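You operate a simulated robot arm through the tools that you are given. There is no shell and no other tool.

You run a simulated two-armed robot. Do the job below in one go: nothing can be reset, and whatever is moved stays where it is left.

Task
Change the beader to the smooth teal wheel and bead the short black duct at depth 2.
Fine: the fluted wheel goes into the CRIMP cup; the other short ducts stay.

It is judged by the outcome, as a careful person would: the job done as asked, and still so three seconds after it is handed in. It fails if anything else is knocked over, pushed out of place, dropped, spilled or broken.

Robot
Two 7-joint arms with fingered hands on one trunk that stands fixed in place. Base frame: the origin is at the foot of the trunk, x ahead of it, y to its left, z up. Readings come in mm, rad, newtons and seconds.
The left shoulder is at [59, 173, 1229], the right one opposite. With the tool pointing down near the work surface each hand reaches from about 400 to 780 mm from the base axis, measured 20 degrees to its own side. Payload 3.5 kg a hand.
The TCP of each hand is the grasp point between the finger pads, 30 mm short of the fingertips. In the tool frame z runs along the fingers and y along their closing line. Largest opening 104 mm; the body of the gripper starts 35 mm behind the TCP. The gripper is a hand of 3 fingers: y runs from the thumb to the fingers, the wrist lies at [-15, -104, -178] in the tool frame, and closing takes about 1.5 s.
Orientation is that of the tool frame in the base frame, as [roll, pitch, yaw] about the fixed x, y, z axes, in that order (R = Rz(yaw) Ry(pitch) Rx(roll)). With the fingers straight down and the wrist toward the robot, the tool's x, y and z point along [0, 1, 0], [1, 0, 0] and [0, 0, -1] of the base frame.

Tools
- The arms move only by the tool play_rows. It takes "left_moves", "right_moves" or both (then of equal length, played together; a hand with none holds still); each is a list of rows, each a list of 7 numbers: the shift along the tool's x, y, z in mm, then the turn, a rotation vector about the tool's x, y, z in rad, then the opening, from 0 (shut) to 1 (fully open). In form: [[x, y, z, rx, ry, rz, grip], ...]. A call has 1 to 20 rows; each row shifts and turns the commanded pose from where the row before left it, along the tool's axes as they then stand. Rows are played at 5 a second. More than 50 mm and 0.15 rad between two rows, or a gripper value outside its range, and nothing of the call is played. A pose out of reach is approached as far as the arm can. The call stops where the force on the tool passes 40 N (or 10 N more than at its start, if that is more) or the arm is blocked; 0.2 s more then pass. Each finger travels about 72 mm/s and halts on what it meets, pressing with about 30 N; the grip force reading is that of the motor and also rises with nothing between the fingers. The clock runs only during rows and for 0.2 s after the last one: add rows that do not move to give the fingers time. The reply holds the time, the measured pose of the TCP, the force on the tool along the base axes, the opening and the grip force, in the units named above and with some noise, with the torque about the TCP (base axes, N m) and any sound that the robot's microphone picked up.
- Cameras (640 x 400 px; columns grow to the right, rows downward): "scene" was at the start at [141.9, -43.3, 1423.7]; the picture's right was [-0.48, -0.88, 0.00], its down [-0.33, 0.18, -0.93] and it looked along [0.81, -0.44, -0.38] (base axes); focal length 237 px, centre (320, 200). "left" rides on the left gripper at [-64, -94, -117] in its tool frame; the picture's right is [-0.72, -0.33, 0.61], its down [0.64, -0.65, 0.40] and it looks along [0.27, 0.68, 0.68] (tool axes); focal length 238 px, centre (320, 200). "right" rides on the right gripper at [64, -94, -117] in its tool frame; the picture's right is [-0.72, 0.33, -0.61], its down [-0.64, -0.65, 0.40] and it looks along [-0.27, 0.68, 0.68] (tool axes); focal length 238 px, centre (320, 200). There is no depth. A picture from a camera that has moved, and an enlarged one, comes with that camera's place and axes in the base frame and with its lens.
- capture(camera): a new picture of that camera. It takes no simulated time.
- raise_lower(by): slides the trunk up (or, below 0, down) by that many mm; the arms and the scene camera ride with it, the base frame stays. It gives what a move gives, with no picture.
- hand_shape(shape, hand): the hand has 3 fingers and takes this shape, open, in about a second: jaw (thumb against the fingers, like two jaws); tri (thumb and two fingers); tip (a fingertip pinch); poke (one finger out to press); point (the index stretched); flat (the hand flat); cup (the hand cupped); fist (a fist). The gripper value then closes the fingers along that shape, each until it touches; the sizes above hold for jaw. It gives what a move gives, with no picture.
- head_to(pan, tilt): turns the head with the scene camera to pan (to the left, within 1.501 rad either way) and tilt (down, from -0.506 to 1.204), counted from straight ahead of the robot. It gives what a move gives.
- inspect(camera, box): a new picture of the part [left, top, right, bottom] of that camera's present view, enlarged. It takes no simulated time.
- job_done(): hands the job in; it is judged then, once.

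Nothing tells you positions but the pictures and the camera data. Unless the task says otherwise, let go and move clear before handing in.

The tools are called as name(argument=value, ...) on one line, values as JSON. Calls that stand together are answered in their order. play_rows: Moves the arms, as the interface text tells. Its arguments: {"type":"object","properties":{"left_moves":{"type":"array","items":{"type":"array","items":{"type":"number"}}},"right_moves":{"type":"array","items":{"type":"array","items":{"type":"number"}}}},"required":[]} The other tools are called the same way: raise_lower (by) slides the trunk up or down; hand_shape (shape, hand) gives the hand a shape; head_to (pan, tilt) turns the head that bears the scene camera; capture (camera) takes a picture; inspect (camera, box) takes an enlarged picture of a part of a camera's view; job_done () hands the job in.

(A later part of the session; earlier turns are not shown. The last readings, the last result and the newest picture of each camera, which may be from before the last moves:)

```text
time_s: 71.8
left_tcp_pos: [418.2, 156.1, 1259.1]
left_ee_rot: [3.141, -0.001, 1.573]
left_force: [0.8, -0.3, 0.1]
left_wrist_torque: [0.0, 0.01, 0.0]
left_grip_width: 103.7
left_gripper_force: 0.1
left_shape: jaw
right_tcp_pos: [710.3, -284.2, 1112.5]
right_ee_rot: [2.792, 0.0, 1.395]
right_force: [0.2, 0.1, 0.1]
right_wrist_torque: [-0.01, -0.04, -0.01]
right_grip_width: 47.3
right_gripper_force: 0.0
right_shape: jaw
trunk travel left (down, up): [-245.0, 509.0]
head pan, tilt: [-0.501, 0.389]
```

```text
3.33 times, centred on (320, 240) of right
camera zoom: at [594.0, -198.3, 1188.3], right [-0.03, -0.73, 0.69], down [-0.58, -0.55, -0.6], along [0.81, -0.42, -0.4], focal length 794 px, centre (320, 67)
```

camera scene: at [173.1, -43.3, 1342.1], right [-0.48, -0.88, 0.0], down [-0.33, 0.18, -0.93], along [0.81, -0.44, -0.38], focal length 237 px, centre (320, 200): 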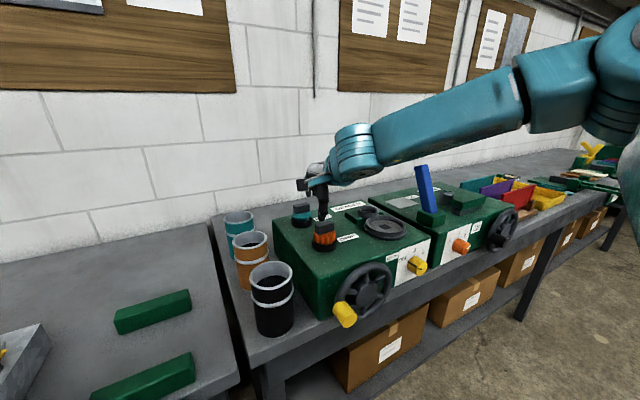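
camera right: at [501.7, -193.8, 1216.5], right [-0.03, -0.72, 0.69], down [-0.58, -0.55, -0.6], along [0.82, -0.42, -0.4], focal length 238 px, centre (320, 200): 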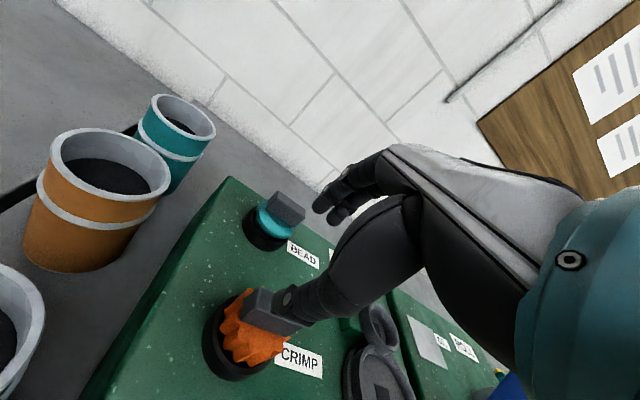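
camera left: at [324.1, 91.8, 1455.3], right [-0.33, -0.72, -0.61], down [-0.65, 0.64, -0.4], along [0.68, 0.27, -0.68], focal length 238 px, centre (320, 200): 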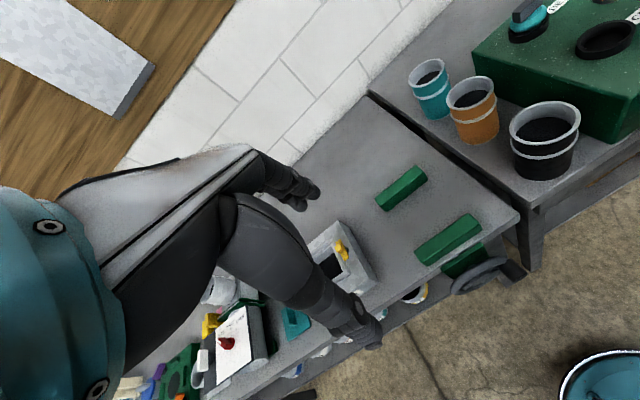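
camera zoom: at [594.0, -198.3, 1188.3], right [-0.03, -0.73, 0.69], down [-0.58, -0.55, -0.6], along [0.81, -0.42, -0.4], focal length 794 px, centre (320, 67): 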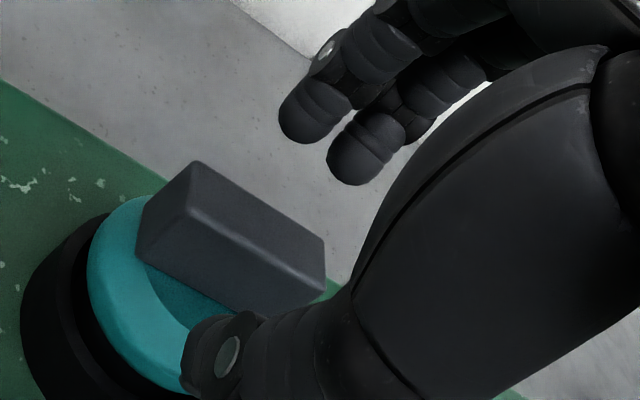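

The thumb is in front and the fingers behind the block. I'm making the final approach, then closing gently.

play_rows(right_moves=[[1, -0.5, 9, 0, 0, 0, 0.45], [1, -0.5, 8.5, 0, 0, 0, 0.45], [0, 0, 0, 0, 0, 0, 0.45]])

inspect(camera="scene", box=[285, 180, 345, 245])

inspect(camera="right", box=[260, 180, 380, 300])

```text
time_s: 72.6
left_tcp_pos: [417.3, 156.4, 1258.5]
left_ee_rot: [3.141, 0.0, 1.574]
left_force: [0.5, 0.8, -1.6]
left_wrist_torque: [0.02, -0.02, 0.01]
left_grip_width: 103.8
left_gripper_force: 0.0
left_shape: jaw
right_tcp_pos: [715.7, -283.1, 1095.9]
right_ee_rot: [2.789, 0.0, 1.397]
right_force: [0.0, -0.1, 0.1]
right_wrist_torque: [0.0, 0.0, -0.01]
right_grip_width: 47.4
right_gripper_force: 0.1
right_shape: jaw
trunk travel left (down, up): [-245.0, 509.0]
head pan, tilt: [-0.501, 0.389]
```

```text
6.15 times, centred on (315, 212) of scene
camera zoom: at [173.1, -43.3, 1342.1], right [-0.48, -0.88, 0.0], down [-0.33, 0.18, -0.93], along [0.81, -0.44, -0.38], focal length 1460 px, centre (351, 123)
```

zoom: 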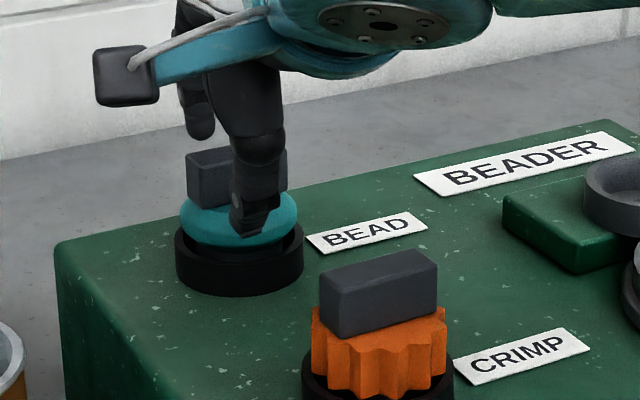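

```text
3.33 times, centred on (320, 240) of right
camera zoom: at [599.6, -196.4, 1172.1], right [-0.03, -0.72, 0.69], down [-0.58, -0.55, -0.6], along [0.81, -0.42, -0.4], focal length 794 px, centre (320, 67)
```

zoom: 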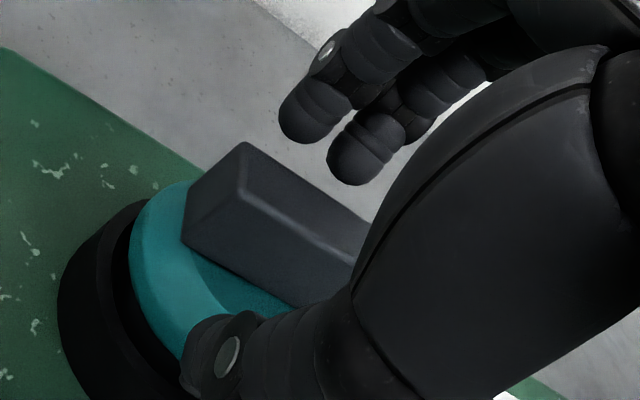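

The geometry is right: the fingers are 12 mm behind the block and the thumb is in front. I'll lift 2 mm to spare the wheel's rim, then close.

play_rows(right_moves=[[0, 0.7, -1.9, 0, 0, 0, 0.42], [0, 0, 0, 0, 0, 0, 0.34], [0, 0, 0, 0, 0, 0, 0.26], [0, 0, 0, 0, 0, 0, 0.18], [0, 0, 0, 0, 0, 0, 0.1], [0, 0, 0, 0, 0, 0, 0.05], [0, 0, 0, 0, 0, 0, 0.05]])

inspect(camera="scene", box=[285, 180, 345, 245])

inspect(camera="right", box=[260, 180, 380, 300])

```text
time_s: 74.2
left_tcp_pos: [418.0, 157.2, 1260.5]
left_ee_rot: [3.142, 0.0, 1.571]
left_force: [-0.4, 0.0, 0.4]
left_wrist_torque: [-0.02, -0.01, 0.03]
left_grip_width: 103.5
left_gripper_force: 0.0
left_shape: jaw
right_tcp_pos: [714.7, -281.6, 1099.2]
right_ee_rot: [2.788, 0.0, 1.395]
right_force: [4.3, 0.0, 11.4]
right_wrist_torque: [-0.06, -0.51, 0.07]
right_grip_width: 12.5
right_gripper_force: 29.9
right_shape: jaw
trunk travel left (down, up): [-245.0, 509.0]
head pan, tilt: [-0.501, 0.389]
```

```text
6.15 times, centred on (315, 212) of scene
camera zoom: at [172.4, -42.8, 1342.3], right [-0.48, -0.88, 0.0], down [-0.33, 0.18, -0.93], along [0.81, -0.44, -0.38], focal length 1460 px, centre (351, 123)
```

zoom: 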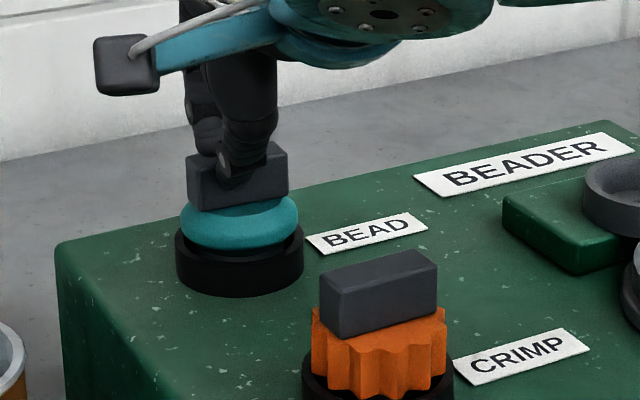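

```text
3.33 times, centred on (320, 240) of right
camera zoom: at [598.8, -196.3, 1176.5], right [-0.03, -0.72, 0.69], down [-0.58, -0.55, -0.61], along [0.82, -0.42, -0.4], focal length 794 px, centre (320, 67)
```

zoom: 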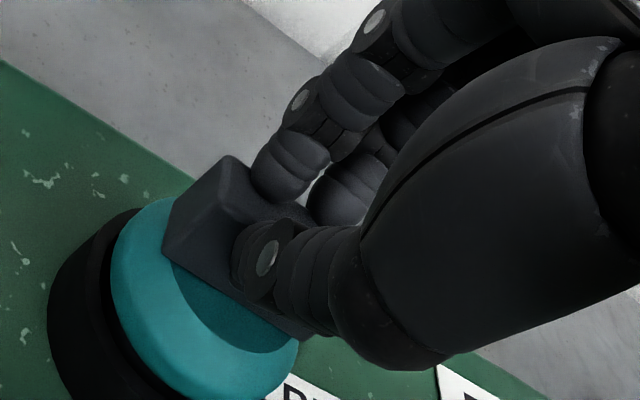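

The fingers ended up on top of the block's back edge rather than behind it (width 12.5, 11 N up), because this tilt raises the fingers relative to the thumb. I'll release and back out, then lean the hand about its closing axis instead so both sides stay level.

play_rows(right_moves=[[0, 0, 0, 0, 0, 0, 0.3], [0, 0, 0, 0, 0, 0, 0.45], [0, 0, -5, 0, 0, 0, 0.48], [0, 0, -15, 0, 0, 0, 0.5], [0, 0, -30, 0, 0, 0, 0.5], [0, -20, -35, 0, 0, 0, 0.5], [0, -30, -25, 0, 0, 0, 0.5], [0, -30, -20, 0, 0, 0, 0.5], [0, 0, 0, 0, 0, 0, 0.5]])

inspect(camera="scene", box=[285, 170, 365, 250])

```text
time_s: 76.2
left_tcp_pos: [419.2, 155.9, 1259.0]
left_ee_rot: [3.141, 0.001, 1.572]
left_force: [-0.1, -0.2, -0.7]
left_wrist_torque: [-0.02, -0.02, 0.01]
left_grip_width: 103.7
left_gripper_force: 0.0
left_shape: jaw
right_tcp_pos: [594.8, -263.1, 1194.9]
right_ee_rot: [2.792, 0.0, 1.395]
right_force: [-0.4, 0.0, 0.7]
right_wrist_torque: [0.0, 0.0, -0.05]
right_grip_width: 51.6
right_gripper_force: 0.0
right_shape: jaw
trunk travel left (down, up): [-245.0, 509.0]
head pan, tilt: [-0.501, 0.389]
```

```text
5.00 times, centred on (325, 210) of scene
camera zoom: at [173.8, -43.4, 1341.9], right [-0.48, -0.88, 0.0], down [-0.33, 0.18, -0.92], along [0.81, -0.44, -0.38], focal length 1186 px, centre (295, 150)
```

zoom: 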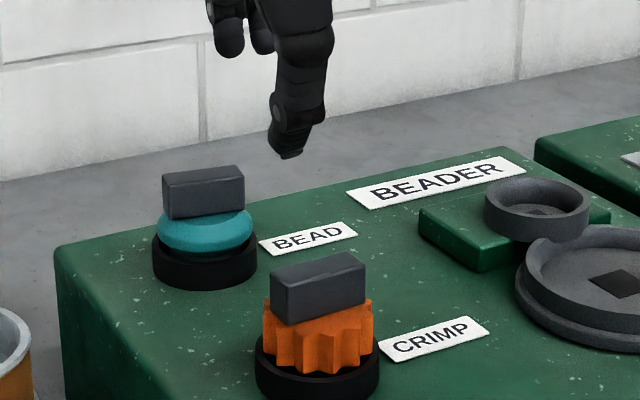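

The teal wheel is still seated; its block just turned a few degrees. I'm reorienting in free space: untilting, yawing to +15°, then leaning 50° about the closing axis so the fingers come in from the left side.

play_rows(right_moves=[[0, 0, 0, 0.12, 0, 0, 0.5], [0, 0, 0, 0.12, 0, 0, 0.5], [0, 0, 0, 0.11, 0, 0, 0.5], [0, 0, 0, 0, 0, -0.145, 0.5], [0, 0, 0, 0, 0, -0.145, 0.5], [0, 0, 0, 0, 0, -0.146, 0.5], [0, 0, 0, 0, -0.145, 0, 0.5], [0, 0, 0, 0, -0.145, 0, 0.5], [0, 0, 0, 0, -0.145, 0, 0.5], [0, 0, 0, 0, -0.145, 0, 0.5], [0, 0, 0, 0, -0.145, 0, 0.5], [0, 0, 0, 0, -0.145, 0, 0.5], [0, 0, 0, 0, 0, 0, 0.5]])

capture(camera="scene")

capture(camera="right")

```text
time_s: 79.0
left_tcp_pos: [418.5, 156.0, 1259.0]
left_ee_rot: [-3.141, 0.0, 1.573]
left_force: [-0.6, 0.1, 0.1]
left_wrist_torque: [0.0, 0.02, 0.0]
left_grip_width: 103.7
left_gripper_force: 0.2
left_shape: jaw
right_tcp_pos: [598.0, -262.4, 1193.6]
right_ee_rot: [3.14, 0.873, 1.831]
right_force: [0.6, 0.0, -0.3]
right_wrist_torque: [-0.02, 0.0, 0.02]
right_grip_width: 51.5
right_gripper_force: 0.3
right_shape: jaw
trunk travel left (down, up): [-245.0, 509.0]
head pan, tilt: [-0.501, 0.389]
```

```text
taken
camera scene: at [173.0, -43.2, 1342.1], right [-0.48, -0.88, 0.0], down [-0.33, 0.18, -0.93], along [0.81, -0.44, -0.38], focal length 237 px, centre (320, 200)
```

scene: 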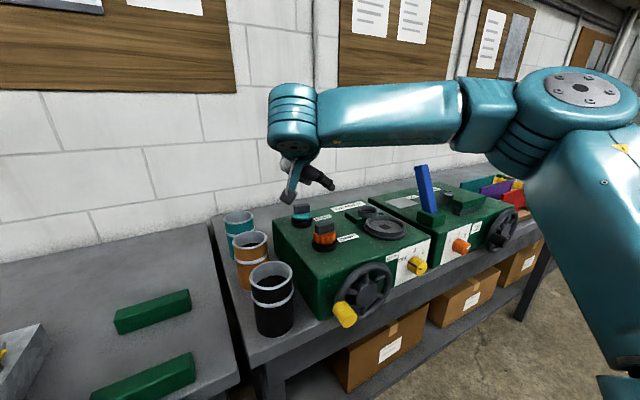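

```text
taken
camera right: at [472.7, -160.1, 1218.5], right [0.31, 0.09, 0.95], down [-0.44, -0.87, 0.23], along [0.84, -0.49, -0.23], focal length 238 px, centre (320, 200)
```

right: 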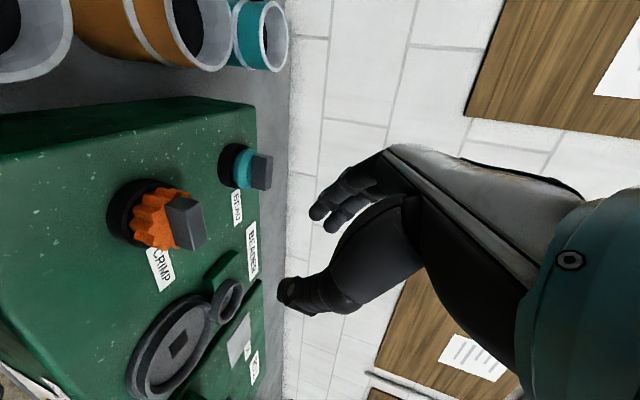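

The leaned orientation is reachable here, with the closing line level. I'm moving to a hover up-left of the teal block.

play_rows(right_moves=[[0, 20, -10, 0, 0, 0, 0.5], [13.3, 24, 9, 0, 0, 0, 0.5], [13.3, 24, 12, 0, 0, 0, 0.5], [13.3, 24, 12, 0, 0, 0, 0.5], [13.3, 23.7, 12.5, 0, 0, 0, 0.5], [0, 0, 0, 0, 0, 0, 0.5]])

inspect(camera="scene", box=[260, 150, 380, 250])

capture(camera="right")

```text
time_s: 80.4
left_tcp_pos: [418.6, 156.0, 1257.8]
left_ee_rot: [3.141, -0.001, 1.572]
left_force: [0.3, 0.5, 0.5]
left_wrist_torque: [-0.04, -0.03, -0.01]
left_grip_width: 103.8
left_gripper_force: 0.1
left_shape: jaw
right_tcp_pos: [644.4, -259.9, 1145.1]
right_ee_rot: [3.14, 0.869, 1.833]
right_force: [-0.6, -0.1, -0.7]
right_wrist_torque: [-0.03, 0.01, 0.0]
right_grip_width: 51.5
right_gripper_force: 0.0
right_shape: jaw
right hand out of reach, approached as far as the arm can: row 1, 2, 3, 4, 5
trunk travel left (down, up): [-245.0, 509.0]
head pan, tilt: [-0.501, 0.389]
```

```text
4.00 times, centred on (320, 200) of scene
camera zoom: at [173.2, -43.2, 1342.1], right [-0.48, -0.88, 0.0], down [-0.33, 0.18, -0.93], along [0.81, -0.44, -0.38], focal length 949 px, centre (320, 200)
```

zoom: 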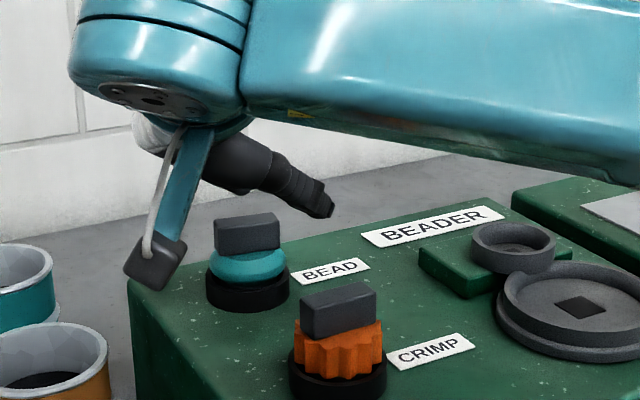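

```text
taken
camera right: at [519.6, -159.3, 1170.2], right [0.31, 0.09, 0.95], down [-0.44, -0.87, 0.23], along [0.84, -0.49, -0.23], focal length 238 px, centre (320, 200)
```

right: 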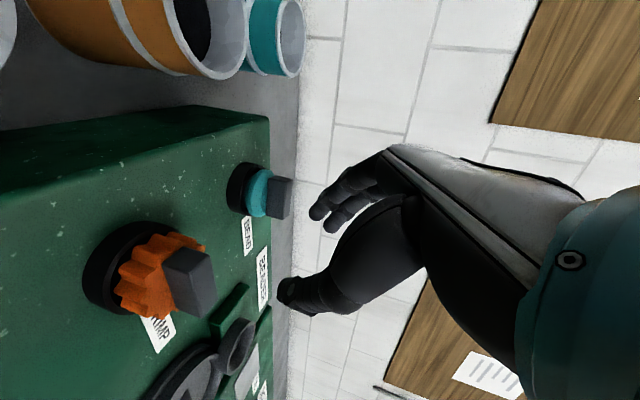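

That lean is out of reach here. The wrist-toward-robot pose reached fine, so I'll return to it with only 12° of tilt, a wider opening and a lower grip, so that the fingers get well down behind the block.

play_rows(right_moves=[[-23, 0, -19.3, 0, 0, 0, 0.5], [-23, 0, -19.3, 0, 0, 0, 0.5], [6.6, -38.6, -7.9, 0, 0, 0, 0.5], [0, 0, 0, 0, 0.145, 0, 0.5], [0, 0, 0, 0, 0.145, 0, 0.5], [0, 0, 0, 0, 0.145, 0, 0.5], [0, 0, 0, 0, 0.145, 0, 0.5], [0, 0, 0, 0, 0.145, 0, 0.5], [0, 0, 0, 0, 0.145, 0, 0.5], [0, 0, 0, 0, 0, 0.145, 0.58], [0, 0, 0, 0, 0, 0.145, 0.58], [0, 0, 0, 0, 0, 0.146, 0.58], [0, 0, 0, -0.105, 0, 0, 0.58], [0, 0, 0, -0.105, 0, 0, 0.58], [0, 0, 0, 0, 0, 0, 0.58]])

capture(camera="scene")

```text
time_s: 83.6
left_tcp_pos: [417.6, 155.2, 1258.6]
left_ee_rot: [3.141, -0.001, 1.572]
left_force: [-0.4, -0.8, 0.5]
left_wrist_torque: [-0.02, -0.01, 0.01]
left_grip_width: 103.9
left_gripper_force: 0.0
left_shape: jaw
right_tcp_pos: [602.5, -275.3, 1184.9]
right_ee_rot: [2.931, 0.0, 1.397]
right_force: [0.0, 0.3, 0.3]
right_wrist_torque: [0.03, 0.01, 0.0]
right_grip_width: 60.0
right_gripper_force: 0.0
right_shape: jaw
right hand out of reach, approached as far as the arm can: row 1, 2
trunk travel left (down, up): [-245.0, 509.0]
head pan, tilt: [-0.501, 0.389]
```

```text
taken
camera scene: at [173.2, -43.4, 1342.1], right [-0.48, -0.88, 0.0], down [-0.33, 0.18, -0.93], along [0.81, -0.44, -0.38], focal length 237 px, centre (320, 200)
```

scene: 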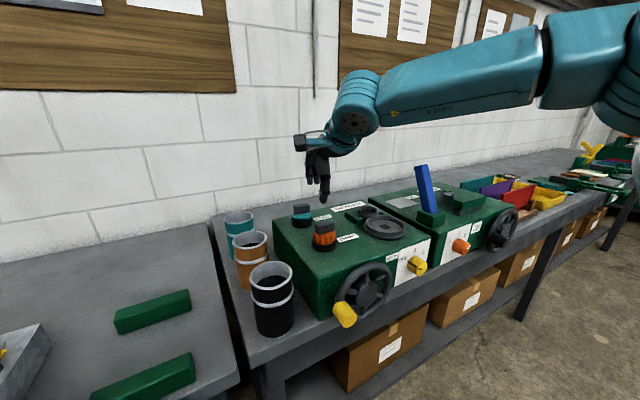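

Orientation is now 12° tilt. I'm moving to the hover over the teal block.

play_rows(right_moves=[[5, 32, 0, 0, 0, 0, 0.58], [5, 32, 10, 0, 0, 0, 0.58], [4.8, 30.6, 15, 0, 0, 0, 0.58], [0, 0, 15, 0, 0, 0, 0.58], [0, 0, 15, 0, 0, 0, 0.58], [0, 0, 0, 0, 0, 0, 0.58]])

inspect(camera="scene", box=[285, 160, 355, 240])

inspect(camera="right", box=[220, 160, 380, 320])

```text
time_s: 85.0
left_tcp_pos: [418.6, 156.5, 1258.2]
left_ee_rot: [3.141, 0.0, 1.573]
left_force: [0.9, -0.6, 1.2]
left_wrist_torque: [-0.01, 0.01, -0.01]
left_grip_width: 103.9
left_gripper_force: 0.1
left_shape: jaw
right_tcp_pos: [706.1, -279.1, 1152.4]
right_ee_rot: [2.932, 0.0, 1.394]
right_force: [-0.7, -0.4, 0.0]
right_wrist_torque: [0.01, -0.03, 0.02]
right_grip_width: 59.8
right_gripper_force: 0.1
right_shape: jaw
trunk travel left (down, up): [-245.0, 509.0]
head pan, tilt: [-0.501, 0.389]
```

```text
5.00 times, centred on (320, 200) of scene
camera zoom: at [172.7, -43.2, 1342.2], right [-0.48, -0.88, 0.0], down [-0.33, 0.18, -0.93], along [0.81, -0.44, -0.38], focal length 1186 px, centre (320, 200)
```

zoom: 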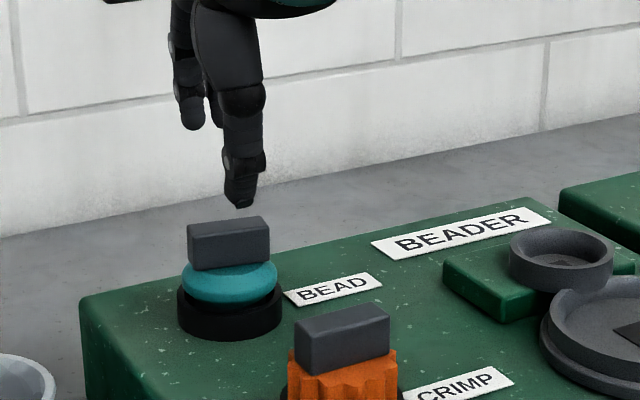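

```text
2.50 times, centred on (300, 240) of right
camera zoom: at [602.1, -195.0, 1245.1], right [0.06, -0.74, 0.67], down [-0.66, -0.53, -0.53], along [0.75, -0.41, -0.52], focal length 596 px, centre (370, 100)
```

zoom: 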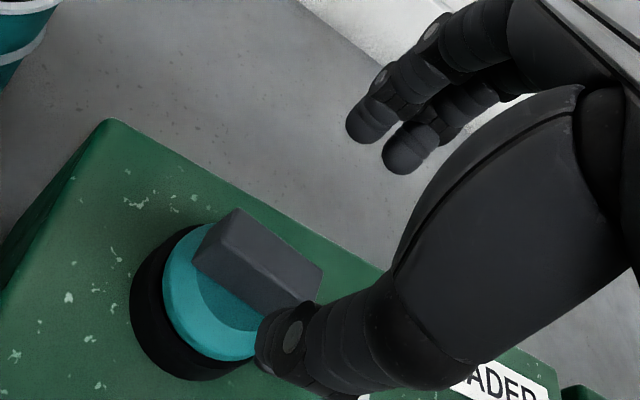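

No reach problem with the trunk lowered. I'll try straightening to 5° tilt here; the more upright, the better the grip.

play_rows(right_moves=[[0, 0, 0, 0.06, 0, 0, 0.58], [0, 0, 0, 0.065, 0, 0, 0.58], [0, 5, 5, 0, 0, 0, 0.58], [0, 5, 5, 0, 0, 0, 0.58], [0, 0, 0, 0, 0, 0, 0.58]])

inspect(camera="scene", box=[285, 160, 355, 240])

inspect(camera="right", box=[220, 160, 380, 320])

```text
time_s: 86.2
left_tcp_pos: [418.2, 156.2, 1258.3]
left_ee_rot: [-3.141, 0.0, 1.574]
left_force: [-0.1, 0.2, 0.0]
left_wrist_torque: [-0.01, -0.03, 0.01]
left_grip_width: 103.9
left_gripper_force: 0.0
left_shape: jaw
right_tcp_pos: [712.3, -280.0, 1146.9]
right_ee_rot: [2.992, 0.0, 1.394]
right_force: [-0.5, 0.4, 0.0]
right_wrist_torque: [0.01, -0.01, 0.03]
right_grip_width: 59.7
right_gripper_force: 0.0
right_shape: jaw
right hand out of reach, approached as far as the arm can: row 2, 4
trunk travel left (down, up): [-245.0, 509.0]
head pan, tilt: [-0.501, 0.389]
```

```text
5.00 times, centred on (320, 200) of scene
camera zoom: at [173.5, -43.4, 1342.0], right [-0.48, -0.88, 0.0], down [-0.33, 0.18, -0.92], along [0.81, -0.44, -0.38], focal length 1186 px, centre (320, 200)
```

zoom: 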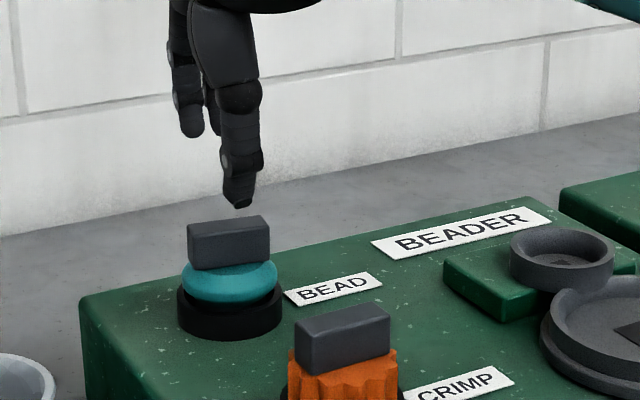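

```text
2.50 times, centred on (300, 240) of right
camera zoom: at [614.7, -197.7, 1247.6], right [0.1, -0.75, 0.65], down [-0.69, -0.53, -0.5], along [0.72, -0.4, -0.57], focal length 596 px, centre (370, 100)
```

zoom: 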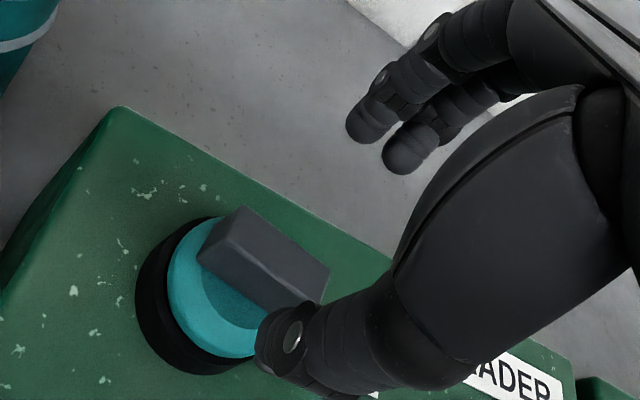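

Tilt is 8.6° and I need a few more mm of reach. I'll lower the trunk 30 mm (fingertips stay above the block) and edge forward.

raise_lower(by=-30)

play_rows(right_moves=[[0, 5, -0.7, 0, 0, 0, 0.58], [0, 4, -0.6, 0, 0, 0, 0.58], [0, 0, 0, 0, 0, 0, 0.58]])

inspect(camera="scene", box=[285, 140, 355, 220])

inspect(camera="right", box=[220, 160, 380, 320])

```text
time_s: 87.0
left_tcp_pos: [417.9, 155.5, 1229.8]
left_ee_rot: [-3.141, -0.001, 1.571]
left_force: [0.5, 0.1, 0.7]
left_wrist_torque: [-0.01, 0.0, 0.03]
left_grip_width: 104.1
left_gripper_force: 0.1
left_shape: jaw
right_tcp_pos: [712.2, -279.8, 1117.9]
right_ee_rot: [2.99, 0.001, 1.395]
right_force: [-0.3, 0.0, 0.1]
right_wrist_torque: [0.0, -0.03, -0.01]
right_grip_width: 60.0
right_gripper_force: 0.0
right_shape: jaw
trunk travel left (down, up): [-215.0, 539.0]
head pan, tilt: [-0.501, 0.389]
```

```text
time_s: 87.8
left_tcp_pos: [418.5, 156.4, 1229.3]
left_ee_rot: [-3.142, 0.0, 1.573]
left_force: [0.5, -0.5, 0.0]
left_wrist_torque: [0.0, 0.02, 0.0]
left_grip_width: 103.7
left_gripper_force: 0.0
left_shape: jaw
right_tcp_pos: [721.9, -280.8, 1119.6]
right_ee_rot: [2.991, 0.0, 1.393]
right_force: [0.3, -0.8, 0.2]
right_wrist_torque: [0.02, 0.03, 0.05]
right_grip_width: 59.9
right_gripper_force: 0.1
right_shape: jaw
trunk travel left (down, up): [-215.0, 539.0]
head pan, tilt: [-0.501, 0.389]
```

```text
5.00 times, centred on (320, 180) of scene
camera zoom: at [186.9, -43.3, 1311.2], right [-0.48, -0.88, 0.0], down [-0.33, 0.18, -0.93], along [0.81, -0.44, -0.38], focal length 1186 px, centre (320, 300)
```

zoom: 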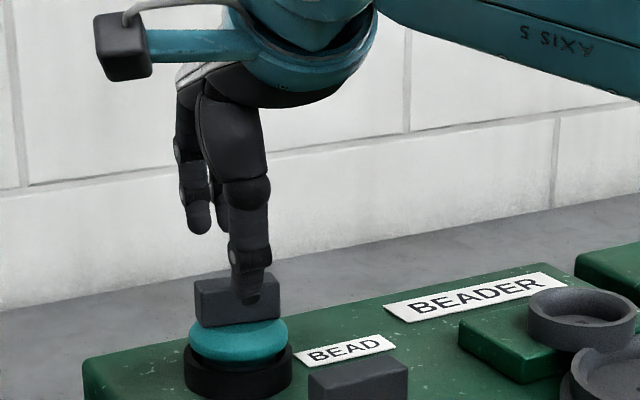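

```text
2.50 times, centred on (300, 240) of right
camera zoom: at [623.7, -199.9, 1220.1], right [0.1, -0.75, 0.66], down [-0.69, -0.53, -0.5], along [0.72, -0.4, -0.57], focal length 596 px, centre (370, 100)
```

zoom: 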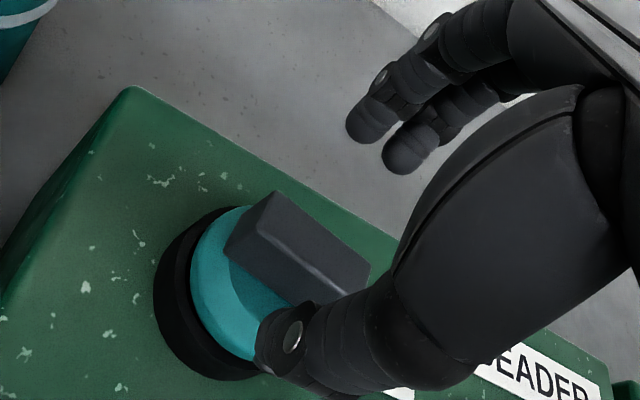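

Lowering the trunk really extends the reach. I'll raise the hand 60, lower the trunk 60 more, and try going fully upright.

play_rows(right_moves=[[0, 0, -30, 0, 0, 0, 0.58], [0, 0, -30, 0, 0, 0, 0.58], [0, 0, 0, 0, 0, 0, 0.58]])

raise_lower(by=-60)

play_rows(right_moves=[[0, 0, 0, 0.075, 0, 0, 0.58], [0, 0, 0, 0.075, 0, 0, 0.58], [0, 6, 0, 0, 0, 0, 0.58], [0, 0, 0, 0, 0, 0, 0.58]])

inspect(camera="scene", box=[285, 110, 365, 210])

inspect(camera="right", box=[220, 160, 380, 320])

```text
time_s: 88.6
left_tcp_pos: [419.1, 156.1, 1228.7]
left_ee_rot: [-3.14, 0.0, 1.574]
left_force: [0.3, -0.2, -0.1]
left_wrist_torque: [0.04, -0.01, -0.03]
left_grip_width: 103.6
left_gripper_force: 0.0
left_shape: jaw
right_tcp_pos: [710.7, -294.2, 1167.1]
right_ee_rot: [2.992, -0.001, 1.393]
right_force: [-0.3, 0.7, 0.0]
right_wrist_torque: [0.01, 0.0, 0.01]
right_grip_width: 59.8
right_gripper_force: 0.1
right_shape: jaw
right hand out of reach, approached as far as the arm can: row 1, 2
trunk travel left (down, up): [-215.0, 539.0]
head pan, tilt: [-0.501, 0.389]
```

```text
time_s: 89.6
left_tcp_pos: [418.1, 156.5, 1169.5]
left_ee_rot: [3.141, 0.001, 1.573]
left_force: [0.3, -0.3, 0.0]
left_wrist_torque: [0.01, 0.0, -0.02]
left_grip_width: 103.7
left_gripper_force: 0.1
left_shape: jaw
right_tcp_pos: [707.8, -295.4, 1112.1]
right_ee_rot: [2.99, -0.001, 1.393]
right_force: [-0.3, 0.5, 0.5]
right_wrist_torque: [0.02, 0.01, -0.01]
right_grip_width: 59.9
right_gripper_force: 0.1
right_shape: jaw
trunk travel left (down, up): [-155.0, 599.0]
head pan, tilt: [-0.501, 0.389]
```

```text
time_s: 90.6
left_tcp_pos: [417.7, 155.3, 1168.5]
left_ee_rot: [3.141, 0.0, 1.572]
left_force: [0.2, 0.5, 0.2]
left_wrist_torque: [-0.01, -0.01, 0.01]
left_grip_width: 103.9
left_gripper_force: 0.1
left_shape: jaw
right_tcp_pos: [710.4, -314.1, 1104.9]
right_ee_rot: [-3.139, 0.001, 1.394]
right_force: [-0.1, -0.4, 0.5]
right_wrist_torque: [-0.01, -0.02, -0.01]
right_grip_width: 59.9
right_gripper_force: 0.0
right_shape: jaw
right hand out of reach, approached as far as the arm can: row 2
trunk travel left (down, up): [-155.0, 599.0]
head pan, tilt: [-0.501, 0.389]
```

```text
4.00 times, centred on (325, 160) of scene
camera zoom: at [217.6, -43.4, 1248.8], right [-0.48, -0.88, 0.0], down [-0.33, 0.18, -0.93], along [0.81, -0.44, -0.38], focal length 949 px, centre (300, 360)
```

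zoom: 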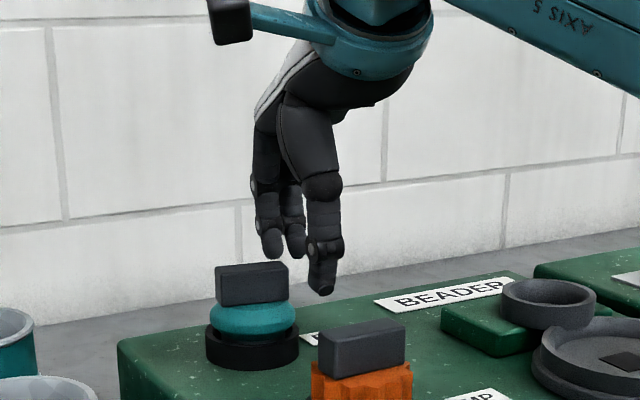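

```text
2.50 times, centred on (300, 240) of right
camera zoom: at [628.0, -234.5, 1220.6], right [0.19, -0.77, 0.61], down [-0.76, -0.52, -0.4], along [0.63, -0.38, -0.68], focal length 596 px, centre (370, 100)
```

zoom: 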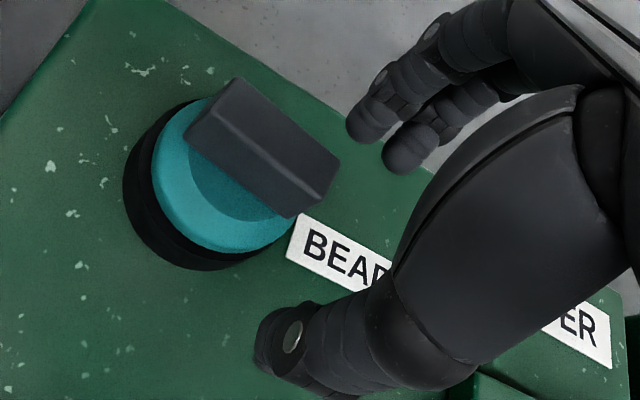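

Now upright at the lower trunk height, though it drifted in y. I'll lift slightly, shift back over the block, and see whether full reach is available.

play_rows(right_moves=[[0, -5, -10, 0, 0, 0, 0.58], [0, 0, -8, 0, 0, 0, 0.58], [17, 5, 0, 0, 0, 0, 0.58], [17, 4, 0, 0, 0, 0, 0.58], [0, 4, 0, 0, 0, 0, 0.58], [0, 0, 0, 0, 0, 0, 0.58]])

inspect(camera="scene", box=[285, 110, 365, 210])

inspect(camera="right", box=[220, 160, 380, 320])

```text
time_s: 92.0
left_tcp_pos: [417.9, 157.1, 1168.7]
left_ee_rot: [3.141, 0.001, 1.572]
left_force: [-0.4, -0.4, -0.3]
left_wrist_torque: [0.03, 0.0, -0.01]
left_grip_width: 103.4
left_gripper_force: 0.1
left_shape: jaw
right_tcp_pos: [705.6, -312.5, 1113.4]
right_ee_rot: [3.141, 0.001, 1.394]
right_force: [0.1, 0.1, 0.6]
right_wrist_torque: [0.03, 0.02, -0.01]
right_grip_width: 60.0
right_gripper_force: 0.0
right_shape: jaw
right hand out of reach, approached as far as the arm can: row 2, 3, 4, 5
trunk travel left (down, up): [-155.0, 599.0]
head pan, tilt: [-0.501, 0.389]
```

```text
4.00 times, centred on (325, 160) of scene
camera zoom: at [217.8, -43.3, 1248.7], right [-0.48, -0.88, 0.0], down [-0.33, 0.18, -0.93], along [0.81, -0.44, -0.38], focal length 949 px, centre (300, 360)
```

zoom: 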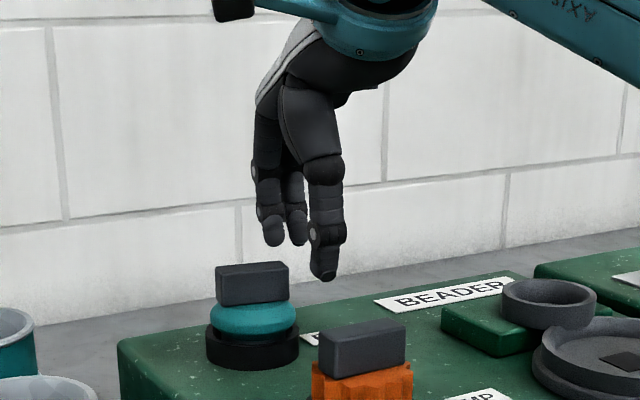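

```text
2.50 times, centred on (300, 240) of right
camera zoom: at [623.6, -233.1, 1230.4], right [0.2, -0.77, 0.61], down [-0.76, -0.52, -0.4], along [0.63, -0.38, -0.68], focal length 596 px, centre (370, 100)
```

zoom: 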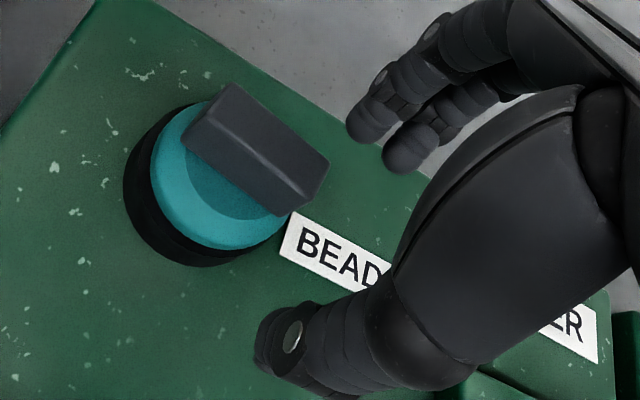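

Too low a trunk costs reach: the best case is shoulder height ≈ hand height, with the small tilt. I'll set the trunk 40 mm higher again and restore the 8.6° tilt.

raise_lower(by=40)

play_rows(right_moves=[[0, -10, 0, 0, 0, 0, 0.58], [0, 0, 0, -0.075, 0, 0, 0.58], [0, 0, 0, -0.075, 0, 0, 0.58], [15, 2, 8, 0, 0, 0, 0.58], [15, 2, 8, 0, 0, 0, 0.58], [0, 5, 8, 0, 0, 0, 0.58], [0, 5, 8, 0, 0, 0, 0.58], [0, 0, 0, 0, 0, 0, 0.58]])

inspect(camera="scene", box=[285, 130, 365, 220])

inspect(camera="right", box=[220, 160, 380, 320])

```text
time_s: 92.8
left_tcp_pos: [418.7, 156.6, 1209.5]
left_ee_rot: [-3.14, 0.0, 1.572]
left_force: [0.0, -0.2, -0.3]
left_wrist_torque: [0.01, 0.02, -0.02]
left_grip_width: 104.0
left_gripper_force: 0.0
left_shape: jaw
right_tcp_pos: [687.2, -313.6, 1178.5]
right_ee_rot: [3.102, -0.01, 1.39]
right_force: [0.4, -0.6, -0.3]
right_wrist_torque: [0.01, -0.02, 0.02]
right_grip_width: 59.9
right_gripper_force: 0.0
right_shape: jaw
trunk travel left (down, up): [-195.0, 559.0]
head pan, tilt: [-0.501, 0.389]
```

```text
time_s: 94.6
left_tcp_pos: [419.0, 156.4, 1208.9]
left_ee_rot: [-3.141, 0.0, 1.573]
left_force: [-0.1, 0.6, 0.1]
left_wrist_torque: [-0.04, 0.03, 0.0]
left_grip_width: 104.0
left_gripper_force: 0.1
left_shape: jaw
right_tcp_pos: [703.1, -285.1, 1149.6]
right_ee_rot: [2.948, -0.01, 1.391]
right_force: [-0.4, 0.6, 0.0]
right_wrist_torque: [-0.02, 0.01, -0.01]
right_grip_width: 60.0
right_gripper_force: 0.0
right_shape: jaw
trunk travel left (down, up): [-195.0, 559.0]
head pan, tilt: [-0.501, 0.389]
```

```text
4.44 times, centred on (325, 175) of scene
camera zoom: at [196.8, -43.3, 1290.5], right [-0.48, -0.88, 0.0], down [-0.33, 0.18, -0.93], along [0.81, -0.44, -0.38], focal length 1054 px, centre (298, 311)
```

zoom: 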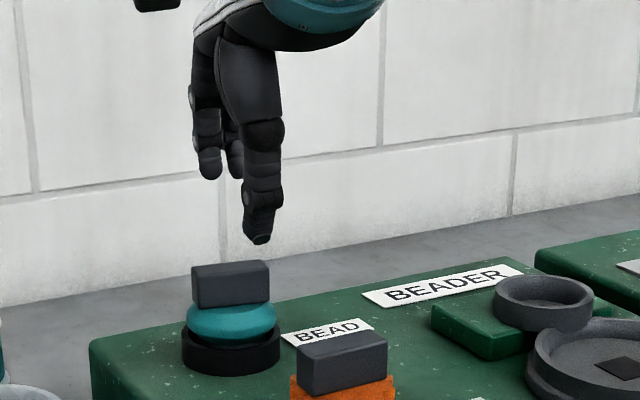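

```text
2.50 times, centred on (300, 240) of right
camera zoom: at [600.5, -202.7, 1246.3], right [0.07, -0.75, 0.66], down [-0.67, -0.52, -0.53], along [0.74, -0.4, -0.54], focal length 596 px, centre (370, 100)
```

zoom: 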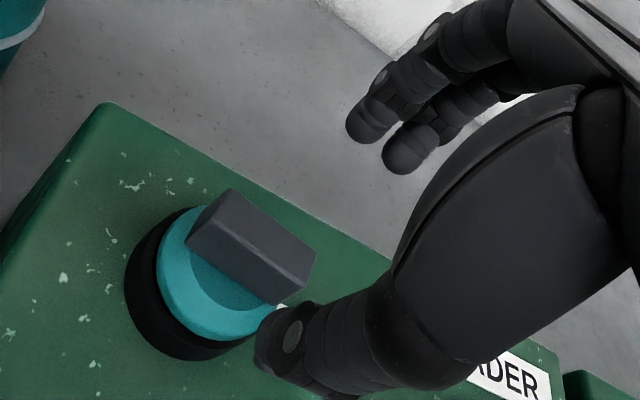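

Within reach with 11° tilt and no warnings. I'm approaching along the fingers with lateral correction, stopping with the tips just above the block.

play_rows(right_moves=[[2.3, 2.5, 10, 0, 0, 0, 0.58], [2.3, 2.6, 10, 0, 0, 0, 0.58], [2.3, 0, 10, 0, 0, 0, 0.58], [0, 0, 8, 0, 0, 0, 0.58], [0, 0, 0, 0, 0, 0, 0.58]])

inspect(camera="scene", box=[285, 150, 345, 225])

inspect(camera="right", box=[220, 160, 380, 320])

```text
time_s: 95.8
left_tcp_pos: [418.1, 156.4, 1209.5]
left_ee_rot: [-3.141, -0.001, 1.573]
left_force: [1.3, 0.9, -0.2]
left_wrist_torque: [0.0, -0.04, 0.01]
left_grip_width: 103.6
left_gripper_force: 0.0
left_shape: jaw
right_tcp_pos: [715.9, -281.5, 1115.3]
right_ee_rot: [2.949, -0.009, 1.39]
right_force: [0.0, -0.5, -0.1]
right_wrist_torque: [-0.02, 0.01, 0.0]
right_grip_width: 60.0
right_gripper_force: 0.0
right_shape: jaw
trunk travel left (down, up): [-195.0, 559.0]
head pan, tilt: [-0.501, 0.389]
```

```text
5.33 times, centred on (315, 188) of scene
camera zoom: at [196.8, -43.3, 1290.5], right [-0.48, -0.88, 0.0], down [-0.33, 0.18, -0.93], along [0.81, -0.44, -0.38], focal length 1265 px, centre (347, 267)
```

zoom: 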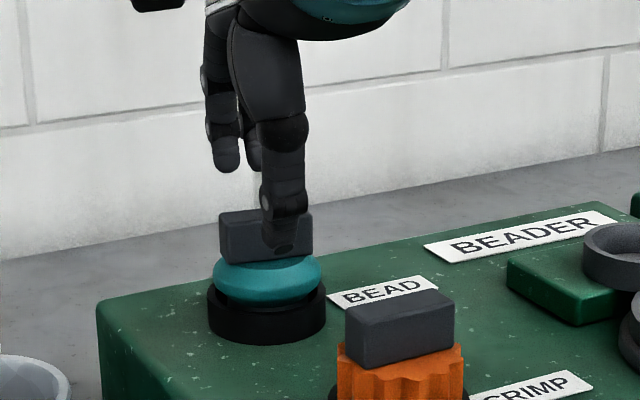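

```text
2.50 times, centred on (300, 240) of right
camera zoom: at [613.7, -198.8, 1210.8], right [0.07, -0.75, 0.66], down [-0.67, -0.52, -0.53], along [0.74, -0.4, -0.54], focal length 596 px, centre (370, 100)
```

zoom: 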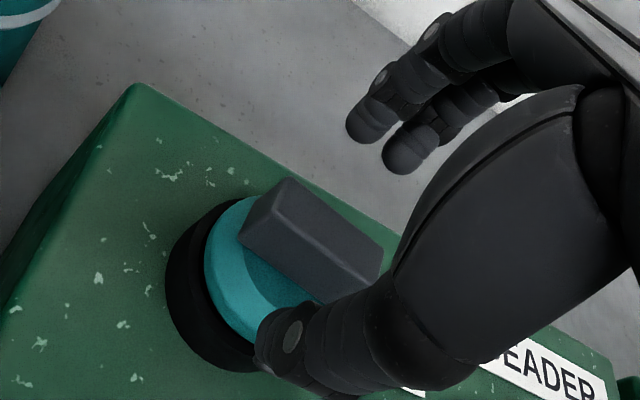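

Aligned. Now the final 23 mm down, with a check before closing.

play_rows(right_moves=[[-1, 0, 8, 0, 0, 0, 0.58], [-1, 0, 8, 0, 0, 0, 0.58], [0, 0, 7, 0, 0, 0, 0.58], [0, 0, 0, 0, 0, 0, 0.58]])

inspect(camera="scene", box=[285, 150, 345, 225])

inspect(camera="right", box=[220, 160, 380, 320])

```text
time_s: 96.8
left_tcp_pos: [417.7, 156.8, 1208.4]
left_ee_rot: [-3.141, 0.0, 1.574]
left_force: [0.3, -0.5, -0.6]
left_wrist_torque: [-0.02, 0.02, 0.01]
left_grip_width: 103.7
left_gripper_force: 0.1
left_shape: jaw
right_tcp_pos: [719.0, -283.3, 1092.0]
right_ee_rot: [2.95, -0.01, 1.391]
right_force: [0.4, 0.5, 0.4]
right_wrist_torque: [-0.03, 0.0, 0.0]
right_grip_width: 60.2
right_gripper_force: 0.1
right_shape: jaw
trunk travel left (down, up): [-195.0, 559.0]
head pan, tilt: [-0.501, 0.389]
```

```text
5.33 times, centred on (315, 188) of scene
camera zoom: at [196.8, -43.3, 1290.5], right [-0.48, -0.88, 0.0], down [-0.33, 0.18, -0.93], along [0.81, -0.44, -0.38], focal length 1265 px, centre (347, 267)
```

zoom: 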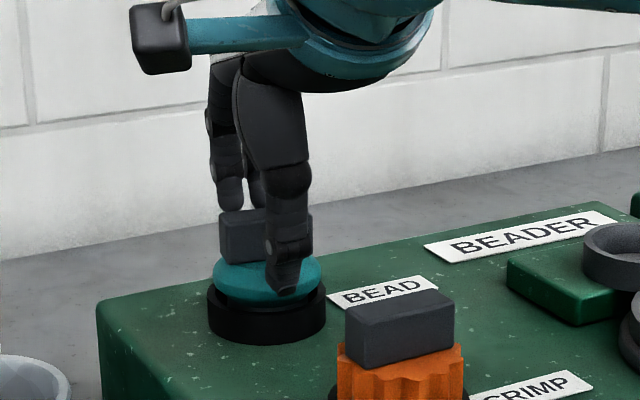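

```text
2.50 times, centred on (300, 240) of right
camera zoom: at [617.5, -201.9, 1187.9], right [0.07, -0.75, 0.66], down [-0.67, -0.53, -0.53], along [0.74, -0.4, -0.54], focal length 596 px, centre (370, 100)
```

zoom: 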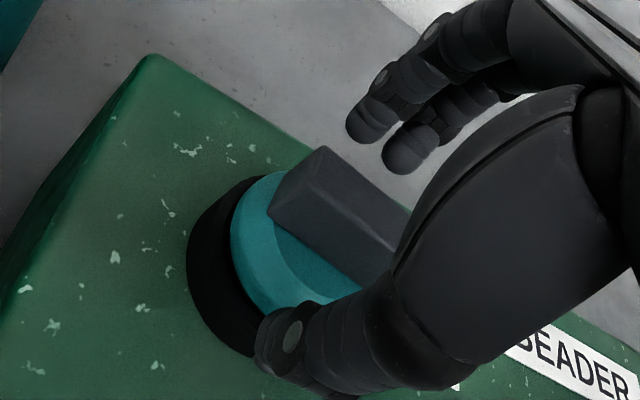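

Finger bottoms are now ≈7 mm below the block's top and the thumb is clear of the wheel. I'm closing.

play_rows(right_moves=[[0, 0, 0, 0, 0, 0, 0.5], [0, 0, 0, 0, 0, 0, 0.42], [0, 0, 0, 0, 0, 0, 0.34], [0, 0, 0, 0, 0, 0, 0.26], [0, 0, 0, 0, 0, 0, 0.18], [0, 0, 0, 0, 0, 0, 0.1], [0, 0, 0, 0, 0, 0, 0.05]])

inspect(camera="scene", box=[285, 150, 345, 225])

inspect(camera="right", box=[220, 160, 380, 320])

```text
time_s: 98.4
left_tcp_pos: [417.4, 155.6, 1209.0]
left_ee_rot: [-3.141, 0.0, 1.573]
left_force: [0.4, 0.6, -0.2]
left_wrist_torque: [-0.01, 0.0, 0.03]
left_grip_width: 103.9
left_gripper_force: 0.1
left_shape: jaw
right_tcp_pos: [719.6, -284.7, 1092.1]
right_ee_rot: [2.949, -0.011, 1.392]
right_force: [0.4, 0.1, 0.0]
right_wrist_torque: [0.01, 0.04, 0.0]
right_grip_width: 13.0
right_gripper_force: 29.9
right_shape: jaw
trunk travel left (down, up): [-195.0, 559.0]
head pan, tilt: [-0.501, 0.389]
```

```text
5.33 times, centred on (315, 188) of scene
camera zoom: at [196.8, -43.3, 1290.5], right [-0.48, -0.88, 0.0], down [-0.33, 0.18, -0.93], along [0.81, -0.44, -0.38], focal length 1265 px, centre (347, 267)
```

zoom: 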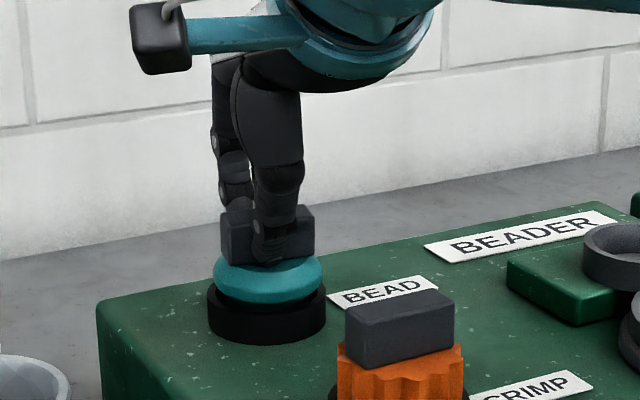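

```text
2.50 times, centred on (300, 240) of right
camera zoom: at [617.6, -201.9, 1187.8], right [0.07, -0.75, 0.66], down [-0.67, -0.52, -0.53], along [0.74, -0.4, -0.54], focal length 596 px, centre (370, 100)
```

zoom: 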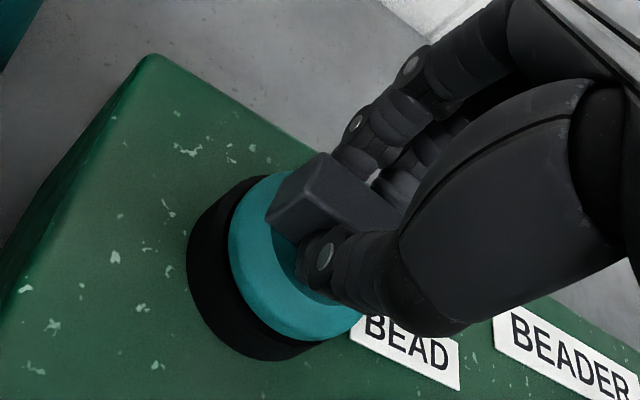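

Gripped at 13 mm with no push on the hand, so the block is properly between thumb and fingers. I'm lifting a little to test the hold.

play_rows(right_moves=[[0, 0.8, -3.9, 0, 0, 0, 0.05], [0, 0.8, -3.9, 0, 0, 0, 0.05], [0, 1, -4.9, 0, 0, 0, 0.05], [0, 1, -4.9, 0, 0, 0, 0.05], [0, 0, 0, 0, 0, 0, 0.05]])

inspect(camera="scene", box=[285, 150, 345, 225])

inspect(camera="right", box=[220, 160, 380, 320])

```text
time_s: 99.6
left_tcp_pos: [418.8, 155.7, 1208.4]
left_ee_rot: [3.141, -0.001, 1.573]
left_force: [0.3, -0.7, -0.7]
left_wrist_torque: [-0.01, 0.0, -0.01]
left_grip_width: 103.8
left_gripper_force: 0.0
left_shape: jaw
right_tcp_pos: [720.4, -284.9, 1110.3]
right_ee_rot: [2.949, -0.011, 1.392]
right_force: [-0.7, -1.0, -1.5]
right_wrist_torque: [0.06, 0.01, 0.02]
right_grip_width: 13.1
right_gripper_force: 30.4
right_shape: jaw
trunk travel left (down, up): [-195.0, 559.0]
head pan, tilt: [-0.501, 0.389]
```

```text
5.33 times, centred on (315, 188) of scene
camera zoom: at [197.0, -43.3, 1290.4], right [-0.48, -0.88, 0.0], down [-0.33, 0.18, -0.92], along [0.81, -0.44, -0.38], focal length 1265 px, centre (347, 267)
```

zoom: 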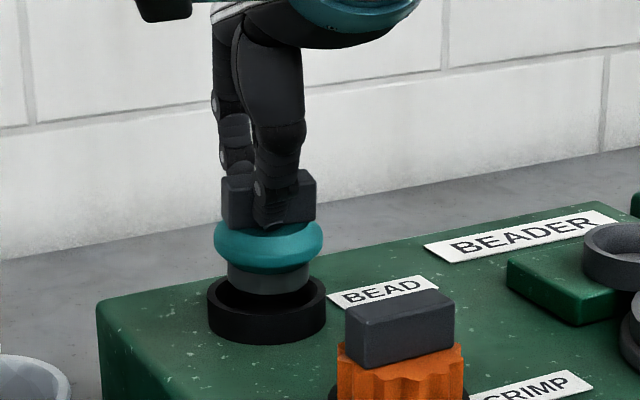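

```text
2.50 times, centred on (300, 240) of right
camera zoom: at [618.1, -203.2, 1206.0], right [0.07, -0.75, 0.66], down [-0.67, -0.52, -0.53], along [0.74, -0.4, -0.54], focal length 596 px, centre (370, 100)
```

zoom: 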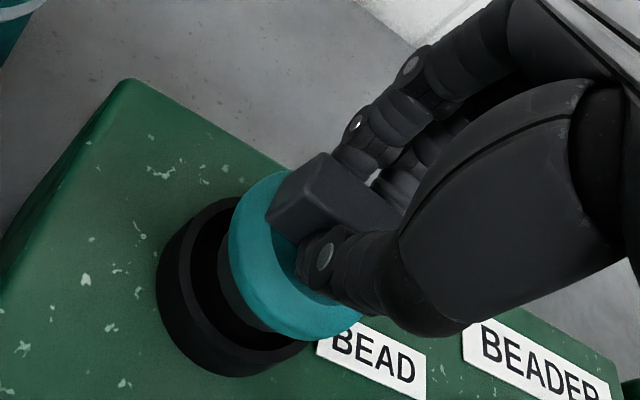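

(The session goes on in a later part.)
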